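You operate a simulated robot arm through the tools that you are given. There is no shell and no other tool. Be economical: measure what you need, move in short steps, check, and stop when the job is done.

You are at the controls of a simulated two-armed robot. One attempt, no reset.

Task
The plate cooler drips: shut the water, tighten both star nuts to the pack plate's length, then run 15 L/min.
Fine: the milk valve stays shut.

Only the result counts: the job must be done as asked and must still hold three seconds after the hand-in. Knocking over, shifting, dropping, spilling or breaking anything else fails it.

Robot
Two 7-joint arms with fingered hands on one trunk, on a base that drives. Base frame: it is fixed to the floor where the robot stands at the start and does not move with it; the origin is under the middle of the robot, x ahead of it, y to its left, z up. Units: mm, degrees, N and s.
The left shoulder is at the start at [70, 162, 1357], the right one opposite. With the tool pointing down near the work surface each hand reaches from about 100 to 800 mm from the robot's upright axis, wherever it stands, measured 20 degrees to its own side. Places, roughly: black star knob [500, -600, 900]; blue star nut [500, -100, 900]; grey valve [500, -500, 900]; milk valve [500, -400, 900]; plate cooler [600, -100, 1000]; red star nut [500, -100, 1200]; water valve [500, 100, 900]. Payload 4 kg a hand.
The tool frame of a hand sits at the grasp point between the pads (the TCP): z along the fingers, y along the line on which they close. The tips reach 26 mm beyond it. Largest opening 132 mm; the body of the gripper starts 73 mm behind the TCP. The gripper is a hand of 4 fingers: y runs from the thumb to the fingers, the wrist lies at [0, 0, -224] in the tool frame.
Orientation is that of the tool frame in the base frame, as a unit quaternion [x, y, z, w]. With the fingers straight down and closing along the base's y, the tool's x points along the base's -x, its y along +y and its z along -z.

Tools
- The arms move only by the tool arm_command. It takes "left_rows", "right_rows" or both (then of equal length, played together; a hand with none holds still); each is a list that holds one entry, the list of rows, each a list of 6 numbers: the shift along the base's x, y, z in mm, then the turn, a rotation vector about the base's x, y, z in degrees. In form: [[[tx, ty, tz, ax, ay, az], ...]]. A call has 1 to 20 rows; each row shifts and turns the commanded pose from where the row before left it. Rows are played at 5 a second. More than 50 mm and 8.6 degrees between two rows, and nothing of the call is played. A pose out of reach is approached as far as the arm can. The call stops where the force on the tool passes 40 N (or 10 N more than at its start, if that is more) or the arm is blocked; 0.2 s more then pass. In this call time passes only in rows, and 0.2 s behind the last. It gives the time, the measured TCP pose, the force on the tool (base axes), the opening and the grip force at its end, in the units of the frame above (readings bear some noise), with the torque about the TCP (base axes, N m) and any sound that the robot's microphone picked up.
- Cameras (640 x 400 px; columns grow to the right, rows downward): "scene" is now at [132.4, -3, 1575.2]; the picture's right is [-0.05, -1.00, 0.00], its down [-0.68, 0.03, -0.73] and it looks along [0.73, -0.04, -0.68] (base axes); focal length 272 px, centre (320, 200). "left" rides on the left gripper at [-73, 6, -94] in its tool frame; the picture's right is [-0.08, -1.00, 0.00], its down [0.78, -0.06, -0.62] and it looks along [0.62, -0.05, 0.79] (tool axes); focal length 230 px, centre (320, 200). "right" rides on the right gripper at [73, 6, -94] in its tool frame; the picture's right is [-0.08, 1.00, 0.00], its down [-0.78, -0.06, -0.62] and it looks along [-0.61, -0.05, 0.79] (tool axes); focal length 230 px, centre (320, 200). There is no depth. A picture from a camera that has moved, and an enlarged one, comes with that camera's place and axes in the base frame and with its lens.
- grab_frame(camera): a new picture of that camera. It takes no simulated time.
- raise_lower(by): slides the trunk up (or, below 0, down) by that many mm; the arms and the scene camera ride with it, the base frame stays. It gives what a move gives, with no picture.
- roll_base(legs): drives the robot by 1 to 6 legs, each [ahead, left, turn to the left] in mm, mm and degrees, along the robot's own axes; the way and the turn of a leg run together, so that a leg with both is an arc; at most 1500 mm and 180 degrees a leg. The arms and the cameras ride along, it lands a little off, and it stops where it bumps. It gives what a move gives.
- finger_targets(finger1, finger2, finger3, thumb_bend, hand): sets how far each is bent, from 0 (flat) to 1 (curled in); at 0.3 the hand is open as for a grip, at 0.7 the pads meet at the TCP. One left out holds its place. A second passes; each finger stops where it meets its share of the squeeze, and holds until it gets a number again. It is the only way to open and close the hand. It gives what a move gives, with no picture; readings hold the bend of each and the force on the fingers (four entries, about 0 where the hand has none), thumb and palm.
- pan_tilt(pan, tilt): turns the head with the scene camera to pan (to the left, within 86 degrees either way) and tilt (down, from -29 to 69), counted from straight ahead of the robot. It gives what a move gives.
- close_up(camera, box): a new picture of the part [left, top, right, bottom] of that camera's present view, enlarged. It takes no simulated time.
- close_job(): hands the job in; it is judged then, once.

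Work in short steps. Places have to be worked out from the pictures, the camera data and where the tool is seen: move nearer, look again, correct. Check each grasp and each placing, and mend what went wrong. You have 120 turns and 88 pictures in all, those below and enlarged ones among them. Open the grippers and draw the arms clear of the work before you hand the job in, unless the task says otherwise; then end with one line.

The tools are called after "Call:" by a JSON object that holds its "op" and its "data". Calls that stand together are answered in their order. arm_command: Moves the arms, as the interface text tells. Its arguments: {"type":"object","properties":{"left_rows":{"type":"array","items":{"type":"array","items":{"type":"array","items":{"type":"number"}}}},"right_rows":{"type":"array","items":{"type":"array","items":{"type":"array","items":{"type":"number"}}}}},"required":[]} The other tools are called the same way: raise_lower (by) slides the trunk up or down; finger_targets (finger1, finger2, finger3, thumb_bend, hand) moves the fingers one by one; roll_base (legs) drives the base; pan_tilt (pan, tilt) turns the head that bears the scene camera; grab_frame (camera) takes a picture; close_up (camera, box) takes an enlarged picture of a part of a camera's view; close_job () hands the job in.

At the start:

```text
t: 0.0
left_tool_pos: [458.1, 157.3, 1356.0]
left_tool_rot: [0.0, 1.0, -0.001, 0.0]
left_contact_force: [-0.3, -0.2, 0.1]
left_torque: [0.0, 0.01, -0.02]
left_grip_width: 131.6
left_grasp_force: 0.1
left_shape: jaw
left_bend: [0.3, 0.3, 0.3, 0.3]
left_finger forces: [0.0, 0.0, 0.0, 0.1, 0.0, 0.0]
right_tool_pos: [486.3, -274.1, 1346.8]
right_tool_rot: [-0.001, 1.0, 0.0, 0.0]
right_contact_force: [0.0, 0.4, -0.2]
right_torque: [-0.03, 0.0, 0.0]
right_grip_width: 131.8
right_grasp_force: 0.0
right_shape: jaw
right_bend: [0.3, 0.3, 0.3, 0.3]
right_finger forces: [0.0, 0.0, 0.1, 0.0, 0.1, 0.1]
trunk travel left (down, up): [-836.0, 104.0]
robot x, y, heading: [0.4, 1.9, 0.0]
head pan, tilt: [-2.9, 42.9]
```

scene: 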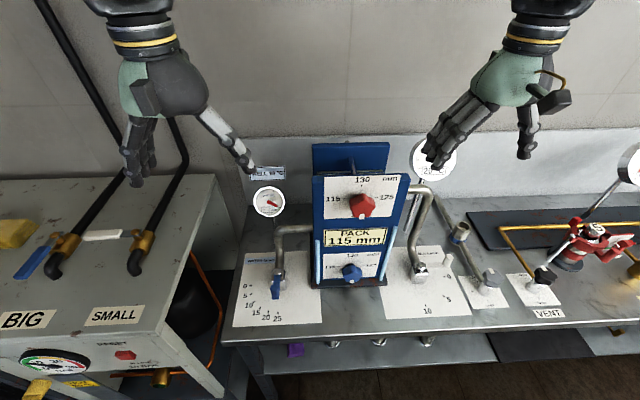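
right: 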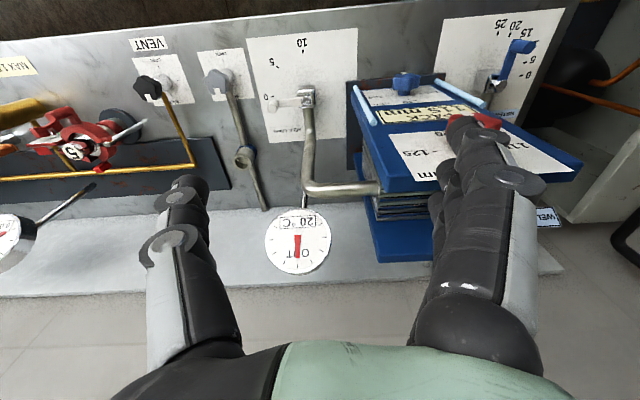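
left: 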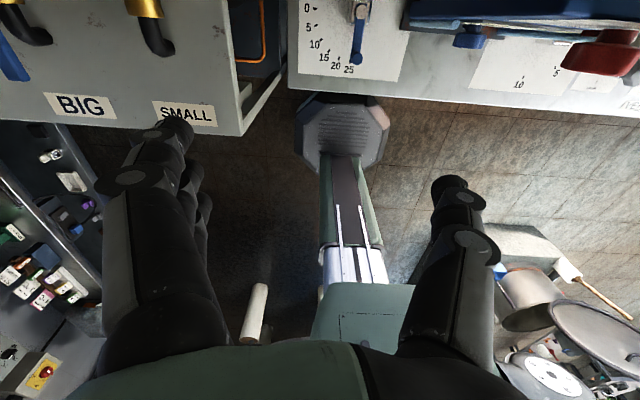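

I'll look closely at the cooler, its scales and the water valve before moving anything.

Call:
{"op": "close_up", "data": {"camera": "scene", "box": [300, 140, 420, 215]}}

Call:
{"op": "close_up", "data": {"camera": "scene", "box": [225, 215, 385, 330]}}

Call:
{"op": "close_up", "data": {"camera": "scene", "box": [360, 220, 560, 345]}}

Call:
{"op": "close_up", "data": {"camera": "scene", "box": [230, 150, 310, 225]}}

```text
5.33 times, centred on (360, 178) of scene
camera zoom: at [132.4, -3.0, 1575.2], right [-0.05, -1.0, 0.0], down [-0.68, 0.03, -0.73], along [0.73, -0.04, -0.68], focal length 1449 px, centre (107, 320)
```

zoom: 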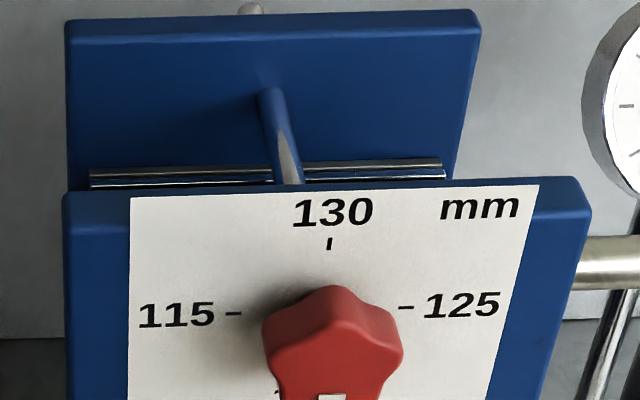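

```text
3.48 times, centred on (305, 272) of scene
camera zoom: at [132.4, -3.0, 1575.2], right [-0.05, -1.0, 0.0], down [-0.68, 0.03, -0.73], along [0.73, -0.04, -0.68], focal length 945 px, centre (372, -52)
```

zoom: 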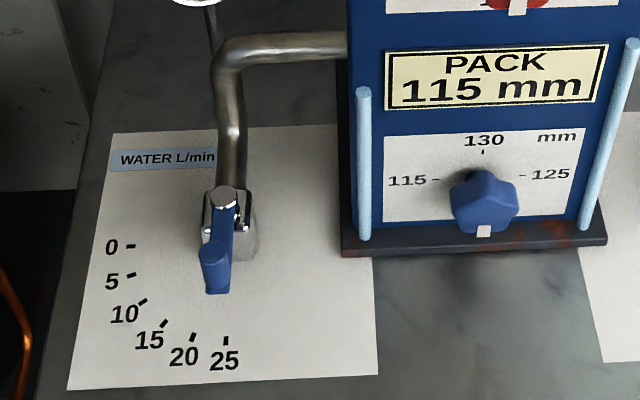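

```text
3.20 times, centred on (460, 282) of scene
camera zoom: at [132.4, -3.0, 1575.2], right [-0.05, -1.0, 0.0], down [-0.68, 0.03, -0.73], along [0.73, -0.04, -0.68], focal length 870 px, centre (-128, -64)
```

zoom: 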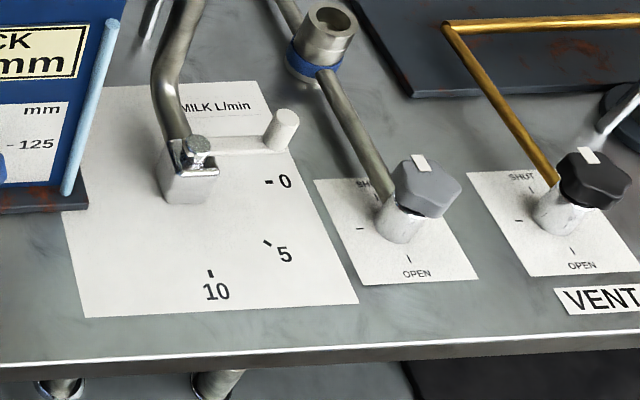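

```text
5.33 times, centred on (270, 188) of scene
camera zoom: at [132.4, -3.0, 1575.2], right [-0.05, -1.0, 0.0], down [-0.68, 0.03, -0.73], along [0.73, -0.04, -0.68], focal length 1449 px, centre (587, 267)
```

zoom: 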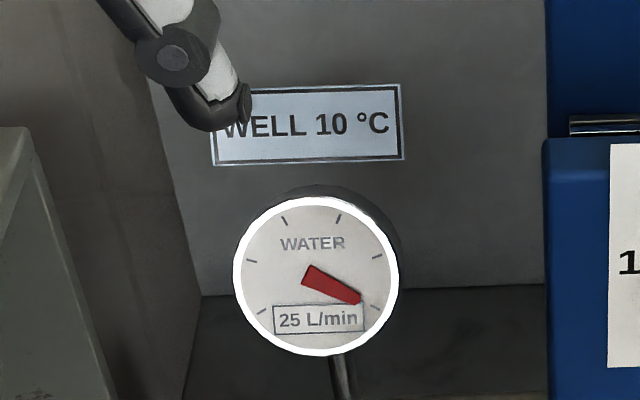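

The lever's pivot looks to be at about (531, 86) with its peg toward me (25), and both nut marks point down (120). I'll bring the left hand above the water lever's peg for a closer view.

Call:
{"op": "arm_command", "data": {"left_rows": [[[0, -25, -40, 0, 0, 0], [0, -25, -40, 0, 0, 0], [0, -23, -40, 0, 0, 0], [0, 0, -40, 0, 0, 0], [0, 0, -40, 0, 0, 0]]]}}

Call:
{"op": "grab_frame", "data": {"camera": "left"}}

Call:
{"op": "grab_frame", "data": {"camera": "scene"}}

```text
t: 1.2
left_tool_pos: [459.2, 87.5, 1154.0]
left_tool_rot: [0.0, 1.0, -0.001, 0.0]
left_contact_force: [1.0, 0.5, -0.5]
left_torque: [-0.06, -0.01, -0.01]
left_grip_width: 131.8
left_grasp_force: 0.0
left_shape: jaw
left_bend: [0.3, 0.3, 0.3, 0.3]
left_finger forces: [0.1, 0.0, 0.1, 0.1, 0.0, 0.1]
right_tool_pos: [487.4, -273.6, 1344.9]
right_tool_rot: [-0.001, 1.0, 0.0, 0.0]
right_contact_force: [0.0, 0.5, -0.3]
right_torque: [0.01, -0.02, 0.0]
right_grip_width: 131.6
right_grasp_force: 0.1
right_shape: jaw
right_bend: [0.3, 0.3, 0.3, 0.3]
right_finger forces: [0.1, 0.1, 0.1, 0.1, 0.0, 0.0]
trunk travel left (down, up): [-836.0, 104.0]
robot x, y, heading: [3.4, 0.1, 0.3]
head pan, tilt: [-2.9, 42.9]
```

```text
80 pictures are left
camera left: at [532.3, 94.1, 1247.9], right [0.08, -1.0, 0.0], down [-0.78, -0.06, 0.62], along [-0.62, -0.05, -0.79], focal length 230 px, centre (320, 200)
```

left: 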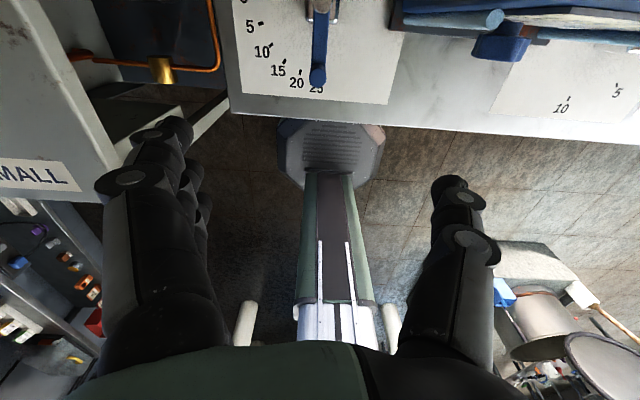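

```text
79 pictures are left
camera scene: at [134.1, -1.9, 1575.1], right [-0.05, -1.0, 0.0], down [-0.68, 0.03, -0.73], along [0.73, -0.04, -0.68], focal length 272 px, centre (320, 200)
```

scene: 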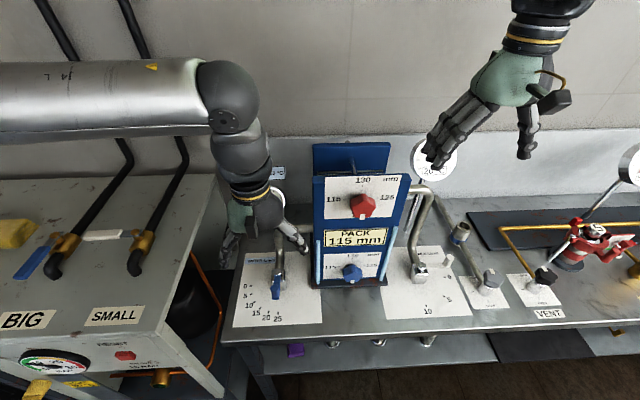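

Triangulating the two views puts the peg top at about (482, 90, 960). I'll descend above it, then check again.

Call:
{"op": "arm_command", "data": {"left_rows": [[[12, 1, -45, 0, 0, 0], [11, 1, -45, 0, 0, 0], [0, 0, -45, 0, 0, 0]]]}}

Call:
{"op": "grab_frame", "data": {"camera": "left"}}

Call:
{"op": "close_up", "data": {"camera": "scene", "box": [220, 200, 380, 300]}}

Call:
{"op": "close_up", "data": {"camera": "right", "box": [340, 0, 580, 150]}}

```text
t: 2.0
left_tool_pos: [480.9, 85.1, 1020.3]
left_tool_rot: [0.001, 1.0, 0.0, 0.001]
left_contact_force: [0.3, 0.1, 0.3]
left_torque: [0.01, 0.03, 0.0]
left_grip_width: 131.8
left_grasp_force: 0.1
left_shape: jaw
left_bend: [0.3, 0.3, 0.3, 0.3]
left_finger forces: [0.1, 0.1, 0.0, 0.0, 0.0, 0.0]
right_tool_pos: [486.4, -274.8, 1345.7]
right_tool_rot: [0.0, 1.0, 0.0, 0.0]
right_contact_force: [-0.2, 0.7, -0.5]
right_torque: [-0.01, -0.03, -0.01]
right_grip_width: 131.9
right_grasp_force: 0.1
right_shape: jaw
right_bend: [0.3, 0.3, 0.3, 0.3]
right_finger forces: [0.0, 0.1, 0.0, 0.0, 0.1, 0.0]
trunk travel left (down, up): [-836.0, 104.0]
robot x, y, heading: [4.1, 4.9, -0.1]
head pan, tilt: [-2.9, 42.9]
```

```text
78 pictures are left
camera left: at [554.2, 92.8, 1115.5], right [0.08, -1.0, 0.0], down [-0.79, -0.06, 0.62], along [-0.61, -0.05, -0.79], focal length 230 px, centre (320, 200)
```

left: 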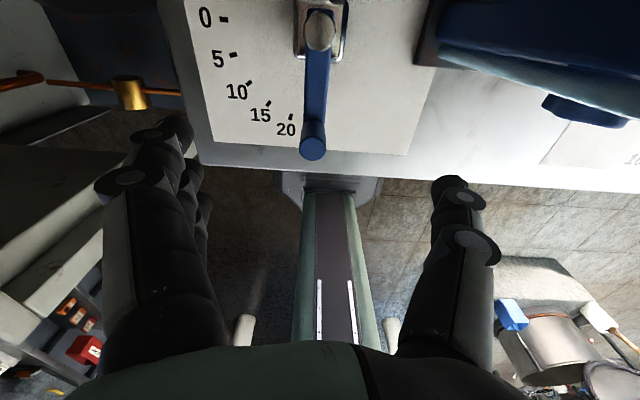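

```text
4.00 times, centred on (300, 250) of scene
camera zoom: at [132.4, -2.9, 1575.3], right [-0.05, -1.0, 0.0], down [-0.68, 0.03, -0.73], along [0.73, -0.04, -0.68], focal length 1087 px, centre (400, 0)
```

zoom: 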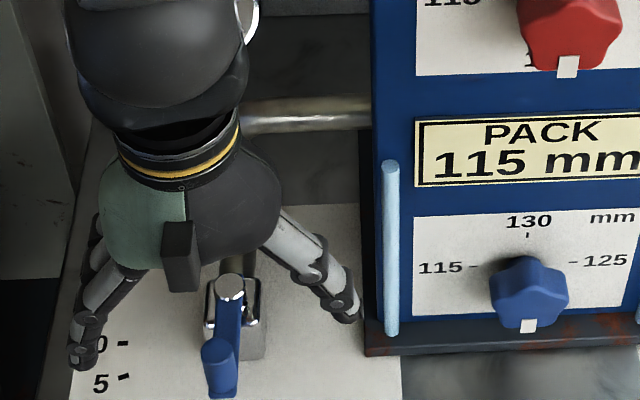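

```text
2.67 times, centred on (460, 75) of right
camera zoom: at [413.8, -268.5, 1439.5], right [0.08, 1.0, 0.0], down [0.78, -0.06, 0.62], along [0.61, -0.05, -0.79], focal length 614 px, centre (-53, 533)
```

zoom: 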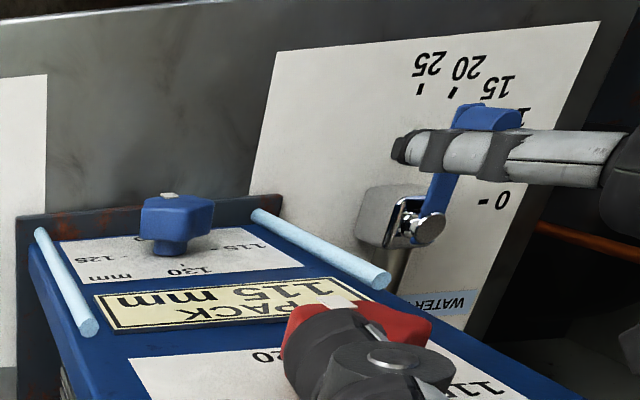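

The peg top comes out at (483, 90, 964). I'll lower so the pads straddle the peg and close lightly.

Call:
{"op": "arm_command", "data": {"left_rows": [[[2, 5, -30, 0, 0, 0], [0, 0, -28, 0, 0, 0]]]}}

Call:
{"op": "finger_targets", "data": {"hand": "left", "finger1": 0.62, "finger2": 0.62, "finger3": 0.62, "thumb_bend": 0.62}}

Call:
{"op": "grab_frame", "data": {"camera": "left"}}

Call:
{"op": "close_up", "data": {"camera": "scene", "box": [220, 200, 380, 300]}}

```text
t: 2.6
left_tool_pos: [482.8, 89.9, 963.1]
left_tool_rot: [0.0, 1.0, 0.0, 0.0]
left_contact_force: [-0.3, -0.1, -0.3]
left_torque: [0.03, 0.02, -0.04]
left_grip_width: 131.8
left_grasp_force: 0.0
left_shape: jaw
left_bend: [0.3, 0.3, 0.3, 0.3]
left_finger forces: [0.1, 0.0, 0.1, 0.0, 0.0, 0.1]
right_tool_pos: [486.8, -275.4, 1345.9]
right_tool_rot: [0.0, 1.0, 0.0, -0.001]
right_contact_force: [1.0, 0.0, 0.0]
right_torque: [0.03, -0.01, 0.01]
right_grip_width: 131.6
right_grasp_force: 0.0
right_shape: jaw
right_bend: [0.3, 0.3, 0.3, 0.3]
right_finger forces: [0.0, 0.1, 0.0, 0.1, 0.0, 0.1]
trunk travel left (down, up): [-836.0, 104.0]
robot x, y, heading: [1.8, 1.6, -0.1]
head pan, tilt: [-2.9, 42.9]
```

```text
t: 3.6
left_tool_pos: [482.6, 90.5, 963.1]
left_tool_rot: [0.0, 1.0, 0.0, 0.0]
left_contact_force: [0.7, 0.0, 0.4]
left_torque: [0.01, -0.02, 0.05]
left_grip_width: 34.0
left_grasp_force: 0.1
left_shape: fingers
left_bend: [0.62, 0.62, 0.62, 0.62]
left_finger forces: [0.0, 0.0, 0.0, 0.1, 0.0, 0.1]
right_tool_pos: [486.0, -274.8, 1346.4]
right_tool_rot: [0.0, 1.0, 0.0, 0.0]
right_contact_force: [0.1, -0.6, -0.4]
right_torque: [-0.02, 0.02, 0.0]
right_grip_width: 131.8
right_grasp_force: 0.0
right_shape: jaw
right_bend: [0.3, 0.3, 0.3, 0.3]
right_finger forces: [0.0, 0.1, 0.0, 0.0, 0.0, 0.0]
trunk travel left (down, up): [-836.0, 104.0]
robot x, y, heading: [2.1, 2.5, 0.3]
head pan, tilt: [-2.9, 42.9]
```

```text
75 pictures are left
camera left: at [556.4, 97.0, 1057.5], right [0.08, -1.0, 0.0], down [-0.78, -0.06, 0.62], along [-0.62, -0.05, -0.79], focal length 230 px, centre (320, 200)
```

left: 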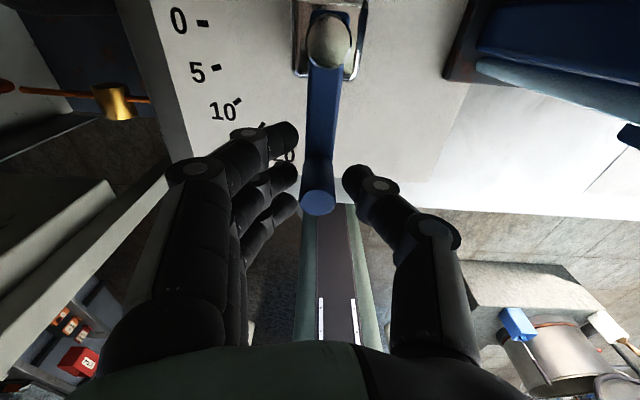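

```text
4.00 times, centred on (300, 250) of scene
camera zoom: at [132.6, -2.9, 1575.2], right [-0.05, -1.0, 0.0], down [-0.68, 0.03, -0.73], along [0.73, -0.04, -0.68], focal length 1087 px, centre (400, 0)
```

zoom: 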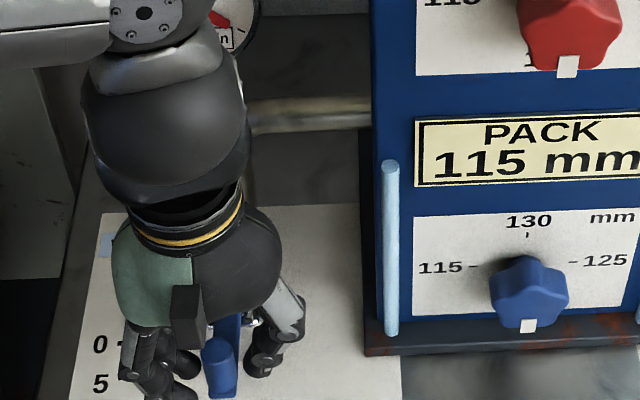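

The peg is between thumb and fingers. I'll drop 10 mm for a surer hold, then close.

Call:
{"op": "arm_command", "data": {"left_rows": [[[-2, 0, -10, 0, 0, 0]]]}}

Call:
{"op": "finger_targets", "data": {"hand": "left", "finger1": 0.72, "finger2": 0.72, "finger3": 0.72, "thumb_bend": 0.72}}

```text
t: 4.0
left_tool_pos: [481.0, 89.4, 953.0]
left_tool_rot: [0.0, 1.0, 0.0, 0.0]
left_contact_force: [-0.2, 0.1, 0.1]
left_torque: [-0.01, 0.02, -0.01]
left_grip_width: 34.3
left_grasp_force: 0.0
left_shape: fingers
left_bend: [0.62, 0.62, 0.62, 0.62]
left_finger forces: [0.0, 0.1, 0.1, 0.1, 0.0, 0.0]
right_tool_pos: [485.8, -275.7, 1345.9]
right_tool_rot: [0.0, 1.0, 0.0, 0.0]
right_contact_force: [0.7, 0.1, 0.4]
right_torque: [0.01, 0.0, 0.02]
right_grip_width: 131.6
right_grasp_force: 0.1
right_shape: jaw
right_bend: [0.3, 0.3, 0.3, 0.3]
right_finger forces: [0.0, 0.0, 0.1, 0.1, 0.0, 0.0]
trunk travel left (down, up): [-836.0, 104.0]
robot x, y, heading: [-0.6, 2.8, -0.0]
head pan, tilt: [-2.9, 42.9]
```

```text
t: 5.0
left_tool_pos: [481.3, 90.8, 952.4]
left_tool_rot: [0.0, 1.0, 0.0, 0.0]
left_contact_force: [1.5, 2.6, -2.6]
left_torque: [0.11, -0.05, 0.1]
left_grip_width: 20.5
left_grasp_force: 11.4
left_shape: fingers
left_bend: [0.7, 0.66, 0.72, 0.68]
left_finger forces: [7.8, 6.1, 0.0, 0.0, 8.0, 0.1]
right_tool_pos: [486.1, -274.7, 1346.1]
right_tool_rot: [0.0, 1.0, 0.0, 0.0]
right_contact_force: [0.6, -0.6, 0.4]
right_torque: [0.02, 0.01, 0.03]
right_grip_width: 131.7
right_grasp_force: 0.0
right_shape: jaw
right_bend: [0.3, 0.3, 0.3, 0.3]
right_finger forces: [0.0, 0.0, 0.0, 0.0, 0.0, 0.0]
trunk travel left (down, up): [-836.0, 104.0]
robot x, y, heading: [2.2, -1.5, 0.2]
head pan, tilt: [-2.9, 42.9]
```

Gripped. I'll swing the lever half of the way along its arc about (545, 90) and check.

Call:
{"op": "arm_command", "data": {"left_rows": [[[0.5, 8.2, 0, 0, 0, -7.5], [1.6, 8.1, 0, 0, 0, -7.5], [2.7, 7.8, 0, 0, 0, -7.5], [3.7, 7.4, 0, 0, 0, -7.5], [4.6, 6.9, 0, 0, 0, -7.5], [5.4, 6.2, 0, 0, 0, -7.5]]]}}

Call:
{"op": "grab_frame", "data": {"camera": "left"}}

```text
t: 6.4
left_tool_pos: [498.6, 136.6, 952.6]
left_tool_rot: [0.384, 0.923, 0.0, 0.0]
left_contact_force: [-2.5, 3.8, -6.1]
left_torque: [0.09, 0.03, 0.15]
left_grip_width: 20.9
left_grasp_force: 8.2
left_shape: fingers
left_bend: [0.7, 0.66, 0.72, 0.68]
left_finger forces: [4.3, 5.0, 0.0, 0.0, 8.0, 0.0]
right_tool_pos: [488.3, -274.2, 1346.7]
right_tool_rot: [-0.001, 1.0, 0.0, 0.0]
right_contact_force: [0.4, -0.4, 0.5]
right_torque: [0.0, 0.02, 0.0]
right_grip_width: 131.9
right_grasp_force: 0.0
right_shape: jaw
right_bend: [0.3, 0.3, 0.3, 0.3]
right_finger forces: [0.0, 0.0, 0.1, 0.1, 0.0, 0.0]
trunk travel left (down, up): [-836.0, 104.0]
robot x, y, heading: [1.5, 1.6, -0.1]
head pan, tilt: [-2.9, 42.9]
```

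```text
73 pictures are left
camera left: at [555.7, 90.1, 1047.2], right [-0.65, -0.76, 0.0], down [-0.6, 0.51, 0.62], along [-0.47, 0.4, -0.79], focal length 230 px, centre (320, 200)
```

left: 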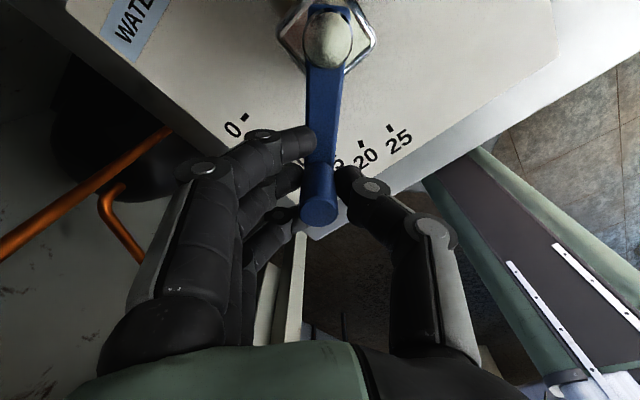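

The lever follows. Finishing the arc to 0.

Call:
{"op": "arm_command", "data": {"left_rows": [[[6.2, 5.4, 0, 0, 0, -7.5], [6.9, 4.6, 0, 0, 0, -7.5], [7.4, 3.7, 0, 0, 0, -7.5], [7.8, 2.7, 0, 0, 0, -7.5], [8.1, 1.6, 0, 0, 0, -7.5], [8.2, 0.5, 0, 0, 0, -7.5]]]}}

Call:
{"op": "grab_frame", "data": {"camera": "left"}}

Call:
{"op": "close_up", "data": {"camera": "scene", "box": [220, 160, 380, 260]}}

```text
t: 7.6
left_tool_pos: [504.9, 131.9, 957.5]
left_tool_rot: [0.641, 0.767, 0.011, -0.015]
left_contact_force: [5.3, 11.5, -8.1]
left_torque: [0.1, -0.37, 0.58]
left_grip_width: 35.3
left_grasp_force: 19.4
left_shape: fingers
left_bend: [0.61, 0.69, 0.71, 0.68]
left_finger forces: [13.2, 6.2, 11.9, 0.0, 7.2, 0.0]
left hand out of reach, approached as far as the arm can: row 4, 5, 6
right_tool_pos: [490.2, -269.9, 1344.9]
right_tool_rot: [0.0, 1.0, 0.0, -0.001]
right_contact_force: [0.0, 0.3, 0.3]
right_torque: [0.04, 0.03, -0.01]
right_grip_width: 131.8
right_grasp_force: 0.0
right_shape: jaw
right_bend: [0.3, 0.3, 0.3, 0.3]
right_finger forces: [0.0, 0.1, 0.0, 0.1, 0.1, 0.0]
trunk travel left (down, up): [-836.0, 104.0]
robot x, y, heading: [-2.3, 0.2, 0.5]
head pan, tilt: [-2.9, 42.9]
stopped in row 6 (left hand): the force on the tool passed its limit (the readings are from after the stop); the commanded pose is now the measured one
```

```text
72 pictures are left
camera left: at [525.1, 61.1, 1049.4], right [-0.97, -0.25, 0.0], down [-0.19, 0.74, 0.64], along [-0.16, 0.62, -0.76], focal length 230 px, centre (320, 200)
```

left: 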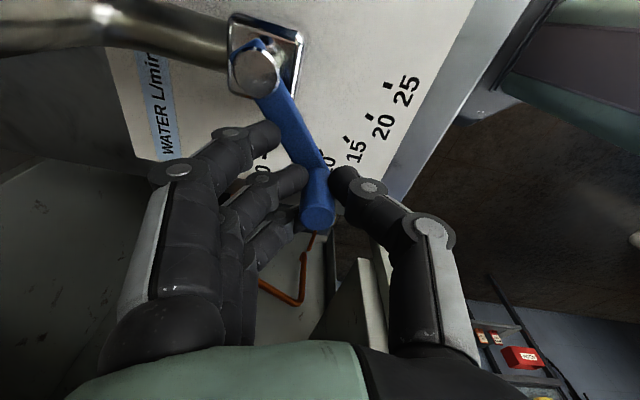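

```text
4.00 times, centred on (300, 210) of scene
camera zoom: at [134.4, 0.6, 1574.8], right [-0.05, -1.0, 0.0], down [-0.68, 0.03, -0.73], along [0.73, -0.04, -0.68], focal length 1087 px, centre (400, 160)
```

zoom: 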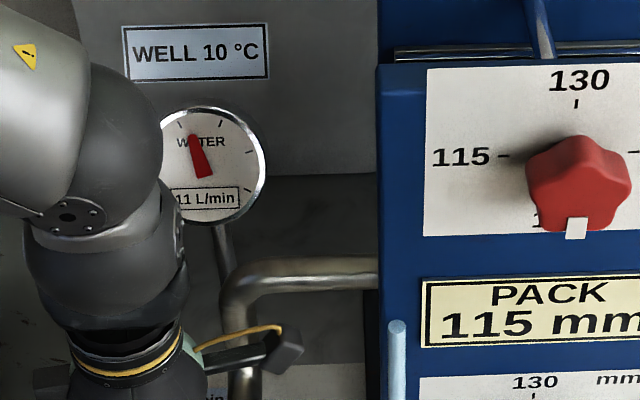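

The wrist hit its yaw limit at about −80°; the gauge reads 11 L/min. I'll open, lift a little above the lever bar, turn the hand back to about −35° and push by translation.

Call:
{"op": "finger_targets", "data": {"hand": "left", "finger1": 0.54, "finger2": 0.54, "finger3": 0.54, "thumb_bend": 0.54}}

Call:
{"op": "arm_command", "data": {"left_rows": [[[0, 2, 5, 0, 0, 7], [0, 2, 0, 0, 0, 8], [0, 1, 0, 0, 0, 8], [0, 0, 0, 0, 0, 8], [0, 0, 0, 0, 0, 8]]]}}

Call:
{"op": "grab_frame", "data": {"camera": "left"}}

```text
t: 8.6
left_tool_pos: [503.6, 127.8, 959.5]
left_tool_rot: [0.644, 0.765, 0.009, -0.014]
left_contact_force: [0.5, 0.1, 1.0]
left_torque: [-0.04, -0.03, 0.0]
left_grip_width: 59.2
left_grasp_force: 0.4
left_shape: fingers
left_bend: [0.53, 0.54, 0.54, 0.54]
left_finger forces: [0.8, 0.0, 0.0, 0.0, 0.0, 0.0]
right_tool_pos: [487.7, -273.1, 1345.6]
right_tool_rot: [-0.001, 1.0, 0.0, 0.0]
right_contact_force: [-0.5, -0.6, 1.4]
right_torque: [0.0, -0.02, 0.01]
right_grip_width: 131.8
right_grasp_force: 0.1
right_shape: jaw
right_bend: [0.3, 0.3, 0.3, 0.3]
right_finger forces: [0.0, 0.0, 0.1, 0.0, 0.1, 0.0]
trunk travel left (down, up): [-836.0, 104.0]
robot x, y, heading: [2.5, -0.1, 0.3]
head pan, tilt: [-2.9, 42.9]
```

```text
t: 9.8
left_tool_pos: [503.7, 133.8, 964.6]
left_tool_rot: [0.351, 0.936, 0.003, -0.016]
left_contact_force: [0.5, 0.3, 0.5]
left_torque: [0.05, 0.0, 0.03]
left_grip_width: 57.6
left_grasp_force: 0.0
left_shape: fingers
left_bend: [0.54, 0.54, 0.54, 0.54]
left_finger forces: [0.0, 0.1, 0.0, 0.0, 0.1, 0.0]
right_tool_pos: [487.1, -272.5, 1346.0]
right_tool_rot: [-0.002, 1.0, 0.0, 0.0]
right_contact_force: [-0.4, 0.3, 0.3]
right_torque: [0.01, 0.01, 0.01]
right_grip_width: 131.8
right_grasp_force: 0.1
right_shape: jaw
right_bend: [0.3, 0.3, 0.3, 0.3]
right_finger forces: [0.0, 0.1, 0.0, 0.0, 0.1, 0.1]
trunk travel left (down, up): [-836.0, 104.0]
robot x, y, heading: [3.9, -1.6, 0.2]
head pan, tilt: [-2.9, 42.9]
```

```text
70 pictures are left
camera left: at [566.1, 89.6, 1056.1], right [-0.6, -0.8, 0.0], down [-0.62, 0.46, 0.64], along [-0.51, 0.38, -0.77], focal length 230 px, centre (320, 200)
```

left: 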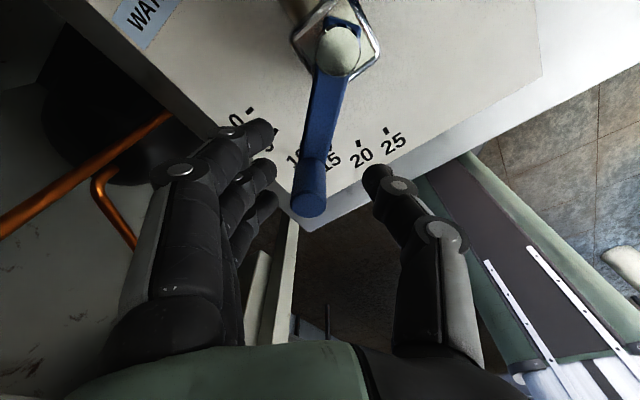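

Peg is at about (511, 137). I'll centre the hand on it, close, and carry it to (545, 150).

Call:
{"op": "arm_command", "data": {"left_rows": [[[6, 3, 0, 0, 0, 0]]]}}

Call:
{"op": "finger_targets", "data": {"hand": "left", "finger1": 0.72, "finger2": 0.72, "finger3": 0.72, "thumb_bend": 0.72}}

Call:
{"op": "arm_command", "data": {"left_rows": [[[6, 4, 0, 0, 0, -5], [7, 4, 0, 0, 0, -5], [7, 3, 0, 0, 0, -5], [7, 2, 0, 0, 0, -5], [7, 0, 0, 0, 0, -4]]]}}

Call:
{"op": "grab_frame", "data": {"camera": "left"}}

Call:
{"op": "close_up", "data": {"camera": "scene", "box": [220, 160, 380, 260]}}

```text
t: 10.2
left_tool_pos: [511.7, 136.2, 963.1]
left_tool_rot: [0.352, 0.936, 0.004, -0.016]
left_contact_force: [-0.6, -0.5, -0.8]
left_torque: [-0.01, 0.05, 0.04]
left_grip_width: 57.7
left_grasp_force: 0.0
left_shape: fingers
left_bend: [0.54, 0.54, 0.54, 0.54]
left_finger forces: [0.1, 0.1, 0.0, 0.1, 0.1, 0.1]
right_tool_pos: [488.1, -274.8, 1346.5]
right_tool_rot: [-0.001, 1.0, 0.0, -0.001]
right_contact_force: [-0.1, -0.4, 0.0]
right_torque: [-0.04, -0.01, -0.01]
right_grip_width: 131.7
right_grasp_force: 0.0
right_shape: jaw
right_bend: [0.3, 0.3, 0.3, 0.3]
right_finger forces: [0.0, 0.0, 0.1, 0.0, 0.1, 0.0]
trunk travel left (down, up): [-836.0, 104.0]
robot x, y, heading: [1.2, -1.8, -0.1]
head pan, tilt: [-2.9, 42.9]
```

```text
t: 11.2
left_tool_pos: [510.6, 135.3, 964.0]
left_tool_rot: [0.351, 0.936, 0.003, -0.016]
left_contact_force: [0.5, -0.8, -3.7]
left_torque: [-0.04, -0.03, -0.02]
left_grip_width: 15.1
left_grasp_force: 6.1
left_shape: fingers
left_bend: [0.72, 0.68, 0.71, 0.68]
left_finger forces: [0.2, 4.9, 1.9, 0.0, 6.7, 0.0]
right_tool_pos: [488.1, -274.1, 1345.7]
right_tool_rot: [-0.001, 1.0, 0.0, 0.0]
right_contact_force: [-0.3, -0.3, 0.3]
right_torque: [0.02, -0.01, -0.03]
right_grip_width: 131.9
right_grasp_force: 0.1
right_shape: jaw
right_bend: [0.3, 0.3, 0.3, 0.3]
right_finger forces: [0.0, 0.0, 0.0, 0.0, 0.0, 0.0]
trunk travel left (down, up): [-836.0, 104.0]
robot x, y, heading: [2.6, 2.9, -0.1]
head pan, tilt: [-2.9, 42.9]
```

```text
t: 12.4
left_tool_pos: [544.0, 149.5, 965.5]
left_tool_rot: [0.539, 0.842, 0.008, -0.014]
left_contact_force: [-1.5, -3.7, -3.9]
left_torque: [-0.1, 0.0, -0.07]
left_grip_width: 15.3
left_grasp_force: 6.9
left_shape: fingers
left_bend: [0.72, 0.69, 0.71, 0.68]
left_finger forces: [0.0, 5.0, 2.1, 0.0, 6.2, 0.0]
right_tool_pos: [487.0, -274.3, 1346.0]
right_tool_rot: [-0.001, 1.0, 0.0, 0.001]
right_contact_force: [0.1, 0.0, 0.1]
right_torque: [0.02, 0.02, -0.02]
right_grip_width: 131.8
right_grasp_force: 0.0
right_shape: jaw
right_bend: [0.3, 0.3, 0.3, 0.3]
right_finger forces: [0.0, 0.0, 0.0, 0.0, 0.0, 0.0]
trunk travel left (down, up): [-836.0, 104.0]
robot x, y, heading: [-1.1, -1.6, 0.1]
head pan, tilt: [-2.9, 42.9]
```

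```text
69 pictures are left
camera left: at [581.4, 84.4, 1056.5], right [-0.87, -0.49, 0.0], down [-0.37, 0.67, 0.64], along [-0.31, 0.56, -0.77], focal length 230 px, centre (320, 200)
```

left: 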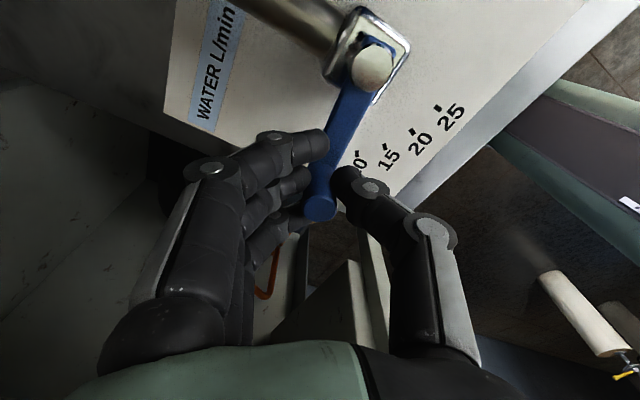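

```text
4.00 times, centred on (300, 210) of scene
camera zoom: at [132.9, -3.0, 1575.1], right [-0.05, -1.0, 0.0], down [-0.68, 0.03, -0.73], along [0.73, -0.04, -0.68], focal length 1087 px, centre (400, 160)
```

zoom: 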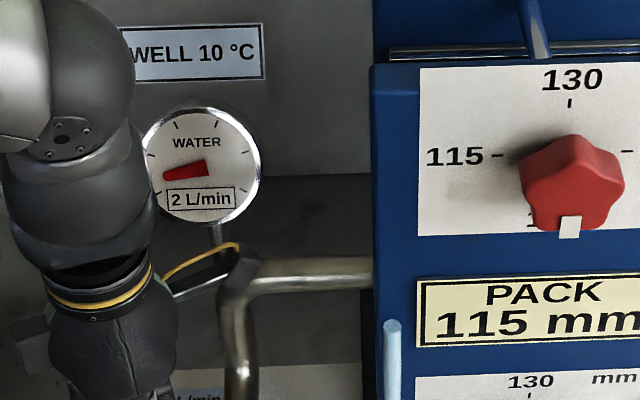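

2 L/min left: about 8 mm more in x, plus a little to seat on the stop.

Call:
{"op": "arm_command", "data": {"left_rows": [[[6, 0, 0, 0, 0, 0], [5, 0, 0, 0, 0, 0]]]}}

Call:
{"op": "close_up", "data": {"camera": "scene", "box": [220, 160, 380, 260]}}

```text
t: 13.0
left_tool_pos: [553.5, 150.0, 964.3]
left_tool_rot: [0.538, 0.843, 0.007, -0.014]
left_contact_force: [-4.1, -2.4, -2.9]
left_torque: [-0.06, 0.07, -0.03]
left_grip_width: 15.9
left_grasp_force: 6.8
left_shape: fingers
left_bend: [0.72, 0.7, 0.71, 0.68]
left_finger forces: [0.0, 4.0, 3.2, 0.0, 7.2, 0.0]
right_tool_pos: [487.6, -272.7, 1346.5]
right_tool_rot: [-0.001, 1.0, 0.0, 0.001]
right_contact_force: [-0.4, -0.4, 0.4]
right_torque: [-0.02, -0.02, -0.01]
right_grip_width: 132.0
right_grasp_force: 0.1
right_shape: jaw
right_bend: [0.3, 0.3, 0.3, 0.3]
right_finger forces: [0.0, 0.0, 0.1, 0.0, 0.0, 0.0]
trunk travel left (down, up): [-836.0, 104.0]
robot x, y, heading: [-3.2, -1.0, 0.3]
head pan, tilt: [-2.9, 42.9]
```

```text
4.00 times, centred on (300, 210) of scene
camera zoom: at [131.8, -2.7, 1575.2], right [-0.05, -1.0, 0.0], down [-0.68, 0.03, -0.73], along [0.73, -0.04, -0.68], focal length 1087 px, centre (400, 160)
```

zoom: 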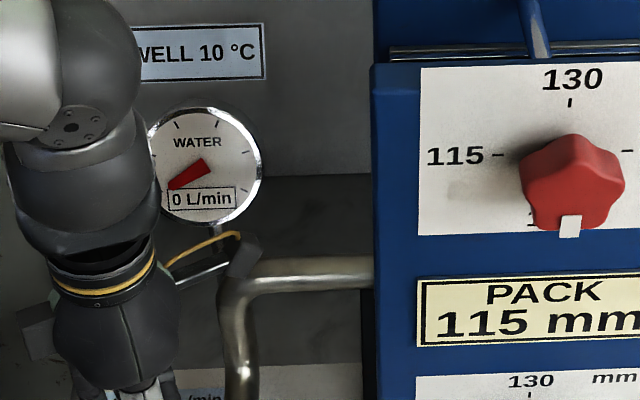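

The gauge shows 0. One small extra nudge seats it, then I release and lift away.

Call:
{"op": "arm_command", "data": {"left_rows": [[[4, 0, 0, 0, 0, 0]]]}}

Call:
{"op": "finger_targets", "data": {"hand": "left", "finger1": 0.45, "finger2": 0.45, "finger3": 0.45, "thumb_bend": 0.45}}

Call:
{"op": "arm_command", "data": {"left_rows": [[[0, 0, 40, 0, 0, 8], [0, 0, 40, 0, 0, 8], [-10, 0, 45, 0, 0, 8], [-10, 0, 45, 0, 0, 8], [-30, 0, 45, 0, 0, 8], [-40, 0, 45, 0, 0, 8], [-40, 0, 20, 0, 0, 8]]]}}

Call:
{"op": "close_up", "data": {"camera": "scene", "box": [220, 160, 380, 260]}}

Call:
{"op": "grab_frame", "data": {"camera": "left"}}

```text
t: 13.4
left_tool_pos: [555.3, 149.7, 964.1]
left_tool_rot: [0.539, 0.842, 0.007, -0.015]
left_contact_force: [-11.1, 1.3, -0.5]
left_torque: [-0.01, 0.18, 0.03]
left_grip_width: 16.8
left_grasp_force: 7.8
left_shape: fingers
left_bend: [0.72, 0.71, 0.71, 0.68]
left_finger forces: [0.0, 1.9, 4.3, 0.0, 9.0, 0.0]
right_tool_pos: [485.3, -272.7, 1347.6]
right_tool_rot: [0.0, 1.0, 0.0, 0.001]
right_contact_force: [0.1, -0.1, 0.0]
right_torque: [-0.01, 0.0, -0.05]
right_grip_width: 131.8
right_grasp_force: 0.0
right_shape: jaw
right_bend: [0.3, 0.3, 0.3, 0.3]
right_finger forces: [0.0, 0.0, 0.1, 0.0, 0.0, 0.0]
trunk travel left (down, up): [-836.0, 104.0]
robot x, y, heading: [0.7, 1.0, 0.3]
head pan, tilt: [-2.9, 42.9]
```

```text
t: 14.4
left_tool_pos: [558.3, 148.1, 964.0]
left_tool_rot: [0.539, 0.842, 0.007, -0.014]
left_contact_force: [-1.0, 0.2, 0.0]
left_torque: [0.01, -0.01, 0.01]
left_grip_width: 86.3
left_grasp_force: 0.1
left_shape: fingers
left_bend: [0.45, 0.45, 0.45, 0.45]
left_finger forces: [0.0, 0.1, 0.1, 0.1, 0.0, 0.0]
right_tool_pos: [487.8, -274.3, 1345.9]
right_tool_rot: [-0.001, 1.0, 0.0, 0.0]
right_contact_force: [0.0, 0.3, -0.1]
right_torque: [-0.01, 0.03, 0.01]
right_grip_width: 131.6
right_grasp_force: 0.0
right_shape: jaw
right_bend: [0.3, 0.3, 0.3, 0.3]
right_finger forces: [0.1, 0.0, 0.1, 0.0, 0.0, 0.0]
trunk travel left (down, up): [-836.0, 104.0]
robot x, y, heading: [0.8, -0.4, 0.0]
head pan, tilt: [-2.9, 42.9]
```

```text
refused: row 5 steps farther than a row can; nothing moved
```

```text
4.00 times, centred on (300, 210) of scene
camera zoom: at [133.1, -2.5, 1575.1], right [-0.05, -1.0, 0.0], down [-0.68, 0.03, -0.73], along [0.73, -0.04, -0.68], focal length 1087 px, centre (400, 160)
```

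zoom: 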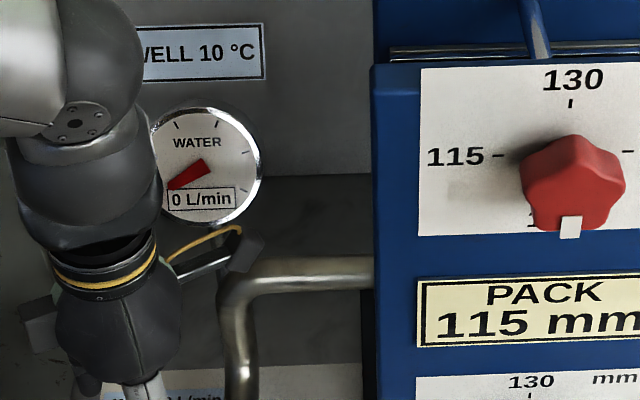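

```text
65 pictures are left
camera left: at [597.0, 84.0, 1055.5], right [-0.87, -0.49, 0.0], down [-0.38, 0.67, 0.64], along [-0.31, 0.56, -0.77], focal length 230 px, centre (320, 200)
```

left: 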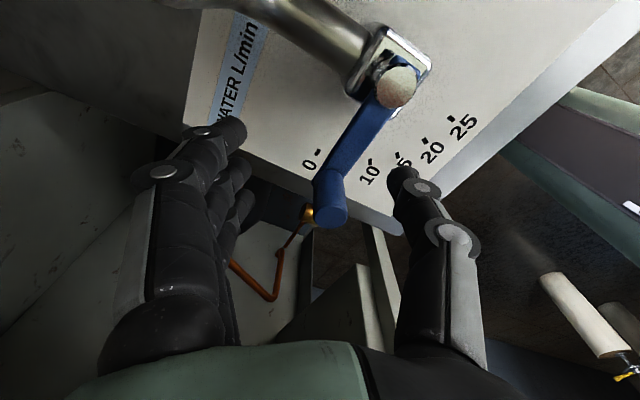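

Water is shut. I'll lift the left hand clear and turn it back.

Call:
{"op": "arm_command", "data": {"left_rows": [[[0, 0, 40, 0, 0, 8], [0, 0, 40, 0, 0, 8], [-10, 0, 45, 0, 0, 8], [-15, 0, 45, 0, 0, 8], [-30, 0, 35, 0, 0, 8], [-40, 0, 20, 0, 0, 8], [-40, 0, 10, 0, 0, 8], [-40, 0, 0, 0, 0, 8], [-40, 0, 0, 0, 0, 0]]]}}

Call:
{"op": "grab_frame", "data": {"camera": "scene"}}

```text
t: 16.4
left_tool_pos: [344.1, 151.3, 1199.3]
left_tool_rot: [0.009, 1.0, -0.001, -0.015]
left_contact_force: [-0.2, -0.3, 1.0]
left_torque: [0.0, 0.03, 0.0]
left_grip_width: 86.6
left_grasp_force: 0.0
left_shape: fingers
left_bend: [0.45, 0.45, 0.45, 0.45]
left_finger forces: [0.0, 0.0, 0.1, 0.0, 0.1, 0.1]
right_tool_pos: [487.0, -272.9, 1346.3]
right_tool_rot: [0.0, 1.0, 0.0, 0.0]
right_contact_force: [0.3, 0.6, 0.4]
right_torque: [-0.04, -0.03, -0.03]
right_grip_width: 131.7
right_grasp_force: 0.1
right_shape: jaw
right_bend: [0.3, 0.3, 0.3, 0.3]
right_finger forces: [0.1, 0.1, 0.0, 0.0, 0.0, 0.1]
trunk travel left (down, up): [-836.0, 104.0]
robot x, y, heading: [-1.5, -1.8, 0.2]
head pan, tilt: [-2.9, 42.9]
```

```text
64 pictures are left
camera scene: at [131.3, -1.7, 1575.3], right [-0.05, -1.0, 0.0], down [-0.68, 0.03, -0.73], along [0.73, -0.04, -0.68], focal length 272 px, centre (320, 200)
```

scene: 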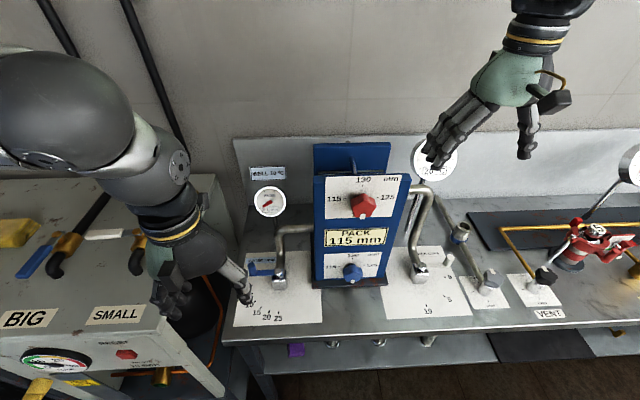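

Gauge at 0 and the lever is left. To give the arm room to point horizontally at the nuts, I'll back the base by 150 mm and draw the right hand aside.

Call:
{"op": "roll_base", "data": {"legs": [[-150, 0, 0]]}}

Call:
{"op": "arm_command", "data": {"left_rows": [[[40, -25, 0, 0, -7.5, 0], [40, -25, 0, 0, -7.5, 0], [40, -25, 0, 0, -7.5, 0], [30, -25, 0, 0, -7.5, 0], [25, -25, 0, 0, -7.5, 0], [10, -25, 0, 0, -7.5, 0], [5, -25, 0, 0, -7.5, 0], [5, -25, 0, 0, -7.5, 0], [5, -20, 0, 0, -7.5, 0], [0, -20, 0, 0, -7.5, 0], [0, -10, 0, 0, -7.5, 0], [0, -10, 0, 0, -7.5, 0]]], "right_rows": [[[0, -20, 0, 0, 0, 0], [0, -20, 0, 0, 0, 0], [0, -20, 0, 0, 0, 0], [0, -20, 0, 0, 0, 0], [0, -20, 0, 0, 0, 0], [0, -20, 0, 0, 0, 0], [0, -20, 0, 0, 0, 0], [0, 0, 0, 0, 0, 0], [0, 0, 0, 0, 0, 0], [0, 0, 0, 0, 0, 0], [0, 0, 0, 0, 0, 0], [0, 0, 0, 0, 0, 0]]]}}

Call:
{"op": "grab_frame", "data": {"camera": "left"}}

Call:
{"op": "grab_frame", "data": {"camera": "scene"}}

```text
t: 17.8
left_tool_pos: [193.5, 149.7, 1199.1]
left_tool_rot: [0.009, 1.0, 0.0, -0.017]
left_contact_force: [-0.7, -0.9, -0.6]
left_torque: [0.01, 0.01, 0.02]
left_grip_width: 86.5
left_grasp_force: 0.0
left_shape: fingers
left_bend: [0.45, 0.45, 0.45, 0.45]
left_finger forces: [0.0, 0.0, 0.1, 0.0, 0.0, 0.0]
right_tool_pos: [337.8, -273.6, 1344.5]
right_tool_rot: [-0.001, 1.0, 0.0, -0.003]
right_contact_force: [0.2, -0.1, -0.5]
right_torque: [0.01, 0.02, 0.0]
right_grip_width: 131.9
right_grasp_force: 0.1
right_shape: jaw
right_bend: [0.3, 0.3, 0.3, 0.3]
right_finger forces: [0.1, 0.0, 0.0, 0.1, 0.0, 0.1]
trunk travel left (down, up): [-836.0, 104.0]
robot x, y, heading: [-154.5, -0.5, 0.3]
head pan, tilt: [-2.9, 42.9]
```

```text
t: 20.4
left_tool_pos: [497.7, -63.3, 1256.7]
left_tool_rot: [-0.001, 0.723, 0.003, 0.691]
left_contact_force: [0.6, 0.2, -0.8]
left_torque: [-0.02, -0.02, 0.02]
left_grip_width: 86.7
left_grasp_force: 0.1
left_shape: fingers
left_bend: [0.45, 0.45, 0.45, 0.45]
left_finger forces: [0.0, 0.0, 0.0, 0.0, 0.0, 0.1]
left hand out of reach, approached as far as the arm can: row 10, 11, 12
right_tool_pos: [336.5, -416.1, 1344.4]
right_tool_rot: [-0.001, 1.0, 0.001, -0.002]
right_contact_force: [0.1, 0.0, 0.0]
right_torque: [0.01, -0.03, 0.01]
right_grip_width: 131.9
right_grasp_force: 0.0
right_shape: jaw
right_bend: [0.3, 0.3, 0.3, 0.3]
right_finger forces: [0.0, 0.0, 0.0, 0.0, 0.0, 0.0]
trunk travel left (down, up): [-836.0, 104.0]
robot x, y, heading: [-151.7, -0.6, 0.2]
head pan, tilt: [-2.9, 42.9]
```

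```text
63 pictures are left
camera left: at [407.8, -57.0, 1335.1], right [0.01, -1.0, 0.07], down [-0.65, -0.06, -0.76], along [0.76, -0.04, -0.65], focal length 230 px, centre (320, 200)
```

left: 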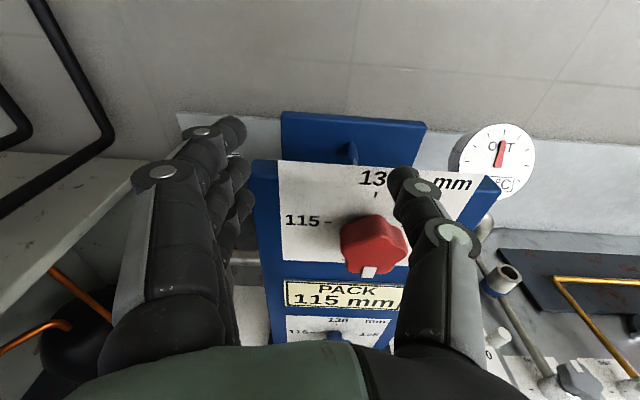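

```text
62 pictures are left
camera scene: at [-19.1, -4.4, 1575.0], right [-0.05, -1.0, 0.0], down [-0.68, 0.03, -0.73], along [0.73, -0.03, -0.68], focal length 272 px, centre (320, 200)
```

scene: 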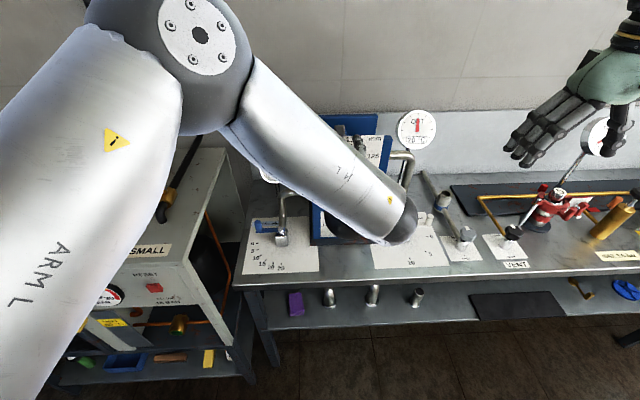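

The hand was too close to the shoulder for a forward-pointing pose. I'll back up another 120 mm and lower the trunk 200 mm, which also gives a better scene view for triangulating the nuts.

Call:
{"op": "roll_base", "data": {"legs": [[-120, 0, 0]]}}

Call:
{"op": "raise_lower", "data": {"by": -200}}

Call:
{"op": "arm_command", "data": {"left_rows": [[[0, 40, 0, 0, 0, 0], [0, 40, 0, 0, 0, 0], [0, 40, 0, 0, 0, 0], [0, 40, 0, 0, 0, 0]]]}}

Call:
{"op": "grab_frame", "data": {"camera": "scene"}}

```text
t: 21.6
left_tool_pos: [379.6, -61.2, 1254.4]
left_tool_rot: [0.0, 0.724, 0.006, 0.69]
left_contact_force: [-0.5, 0.5, -0.1]
left_torque: [0.01, 0.02, 0.0]
left_grip_width: 86.7
left_grasp_force: 0.1
left_shape: fingers
left_bend: [0.45, 0.45, 0.45, 0.45]
left_finger forces: [0.0, 0.1, 0.1, 0.1, 0.0, 0.1]
right_tool_pos: [219.0, -414.6, 1344.2]
right_tool_rot: [-0.001, 1.0, 0.0, -0.002]
right_contact_force: [0.0, -0.7, -0.4]
right_torque: [0.02, 0.07, -0.03]
right_grip_width: 131.8
right_grasp_force: 0.1
right_shape: jaw
right_bend: [0.3, 0.3, 0.3, 0.3]
right_finger forces: [0.1, 0.1, 0.0, 0.0, 0.0, 0.0]
trunk travel left (down, up): [-836.0, 104.0]
robot x, y, heading: [-273.4, -1.9, 0.3]
head pan, tilt: [-2.9, 42.9]
```

```text
t: 23.8
left_tool_pos: [377.4, -59.2, 1055.3]
left_tool_rot: [-0.001, 0.723, 0.006, 0.691]
left_contact_force: [-0.4, 0.6, -0.2]
left_torque: [-0.03, 0.01, 0.02]
left_grip_width: 86.9
left_grasp_force: 0.1
left_shape: fingers
left_bend: [0.45, 0.45, 0.45, 0.45]
left_finger forces: [0.0, 0.1, 0.0, 0.0, 0.0, 0.0]
right_tool_pos: [216.2, -414.4, 1145.7]
right_tool_rot: [-0.002, 1.0, 0.0, 0.0]
right_contact_force: [0.0, 0.8, 0.3]
right_torque: [0.05, 0.01, -0.01]
right_grip_width: 132.0
right_grasp_force: 0.0
right_shape: jaw
right_bend: [0.3, 0.3, 0.3, 0.3]
right_finger forces: [0.0, 0.1, 0.1, 0.0, 0.1, 0.1]
trunk travel left (down, up): [-636.0, 304.0]
robot x, y, heading: [-270.6, 0.2, 0.1]
head pan, tilt: [-2.9, 42.9]
```

```text
t: 24.8
left_tool_pos: [376.8, 100.2, 1052.4]
left_tool_rot: [0.0, 0.723, 0.005, 0.69]
left_contact_force: [0.7, 0.8, 0.6]
left_torque: [0.01, -0.02, -0.01]
left_grip_width: 86.6
left_grasp_force: 0.0
left_shape: fingers
left_bend: [0.45, 0.45, 0.45, 0.45]
left_finger forces: [0.0, 0.0, 0.1, 0.1, 0.1, 0.1]
right_tool_pos: [215.7, -413.4, 1146.1]
right_tool_rot: [-0.002, 1.0, -0.001, 0.0]
right_contact_force: [0.0, -0.2, -0.2]
right_torque: [-0.04, -0.03, 0.02]
right_grip_width: 131.9
right_grasp_force: 0.0
right_shape: jaw
right_bend: [0.3, 0.3, 0.3, 0.3]
right_finger forces: [0.0, 0.0, 0.0, 0.0, 0.0, 0.0]
trunk travel left (down, up): [-636.0, 304.0]
robot x, y, heading: [-271.5, 0.8, 0.0]
head pan, tilt: [-2.9, 42.9]
```

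```text
61 pictures are left
camera scene: at [-139.6, -0.6, 1375.2], right [-0.05, -1.0, 0.0], down [-0.68, 0.03, -0.73], along [0.73, -0.04, -0.68], focal length 272 px, centre (320, 200)
```

scene: 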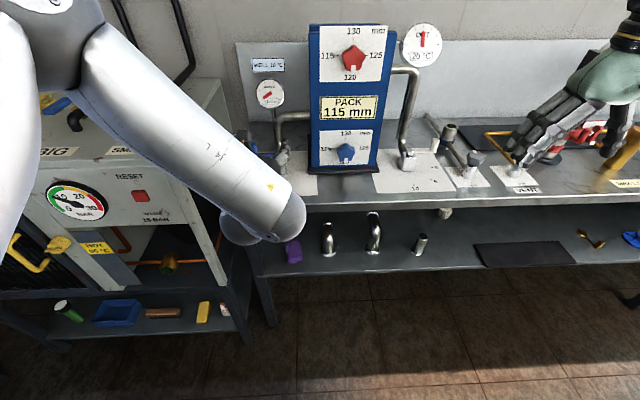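

This is a good view of both nuts. I'll enlarge for triangulation and to read the marks.

Call:
{"op": "close_up", "data": {"camera": "scene", "box": [290, 15, 410, 90]}}

Call:
{"op": "close_up", "data": {"camera": "scene", "box": [285, 110, 413, 190]}}

```text
5.33 times, centred on (350, 52) of scene
camera zoom: at [-139.6, -0.6, 1375.2], right [-0.05, -1.0, 0.0], down [-0.68, 0.03, -0.73], along [0.73, -0.04, -0.68], focal length 1449 px, centre (160, 987)
```

zoom: 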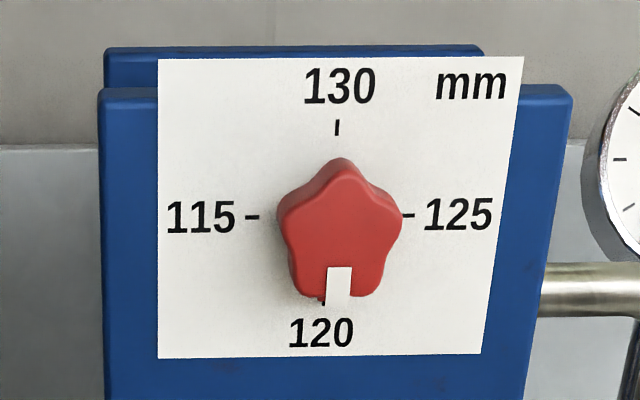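

```text
5.00 times, centred on (349, 150) of scene
camera zoom: at [-139.6, -0.6, 1375.2], right [-0.05, -1.0, 0.0], down [-0.68, 0.03, -0.73], along [0.73, -0.04, -0.68], focal length 1359 px, centre (175, 450)
```

zoom: 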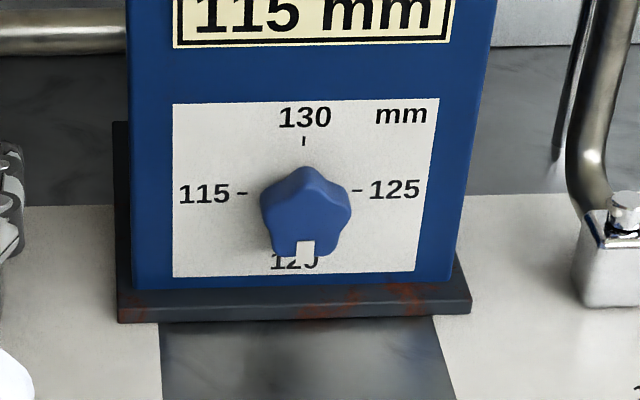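

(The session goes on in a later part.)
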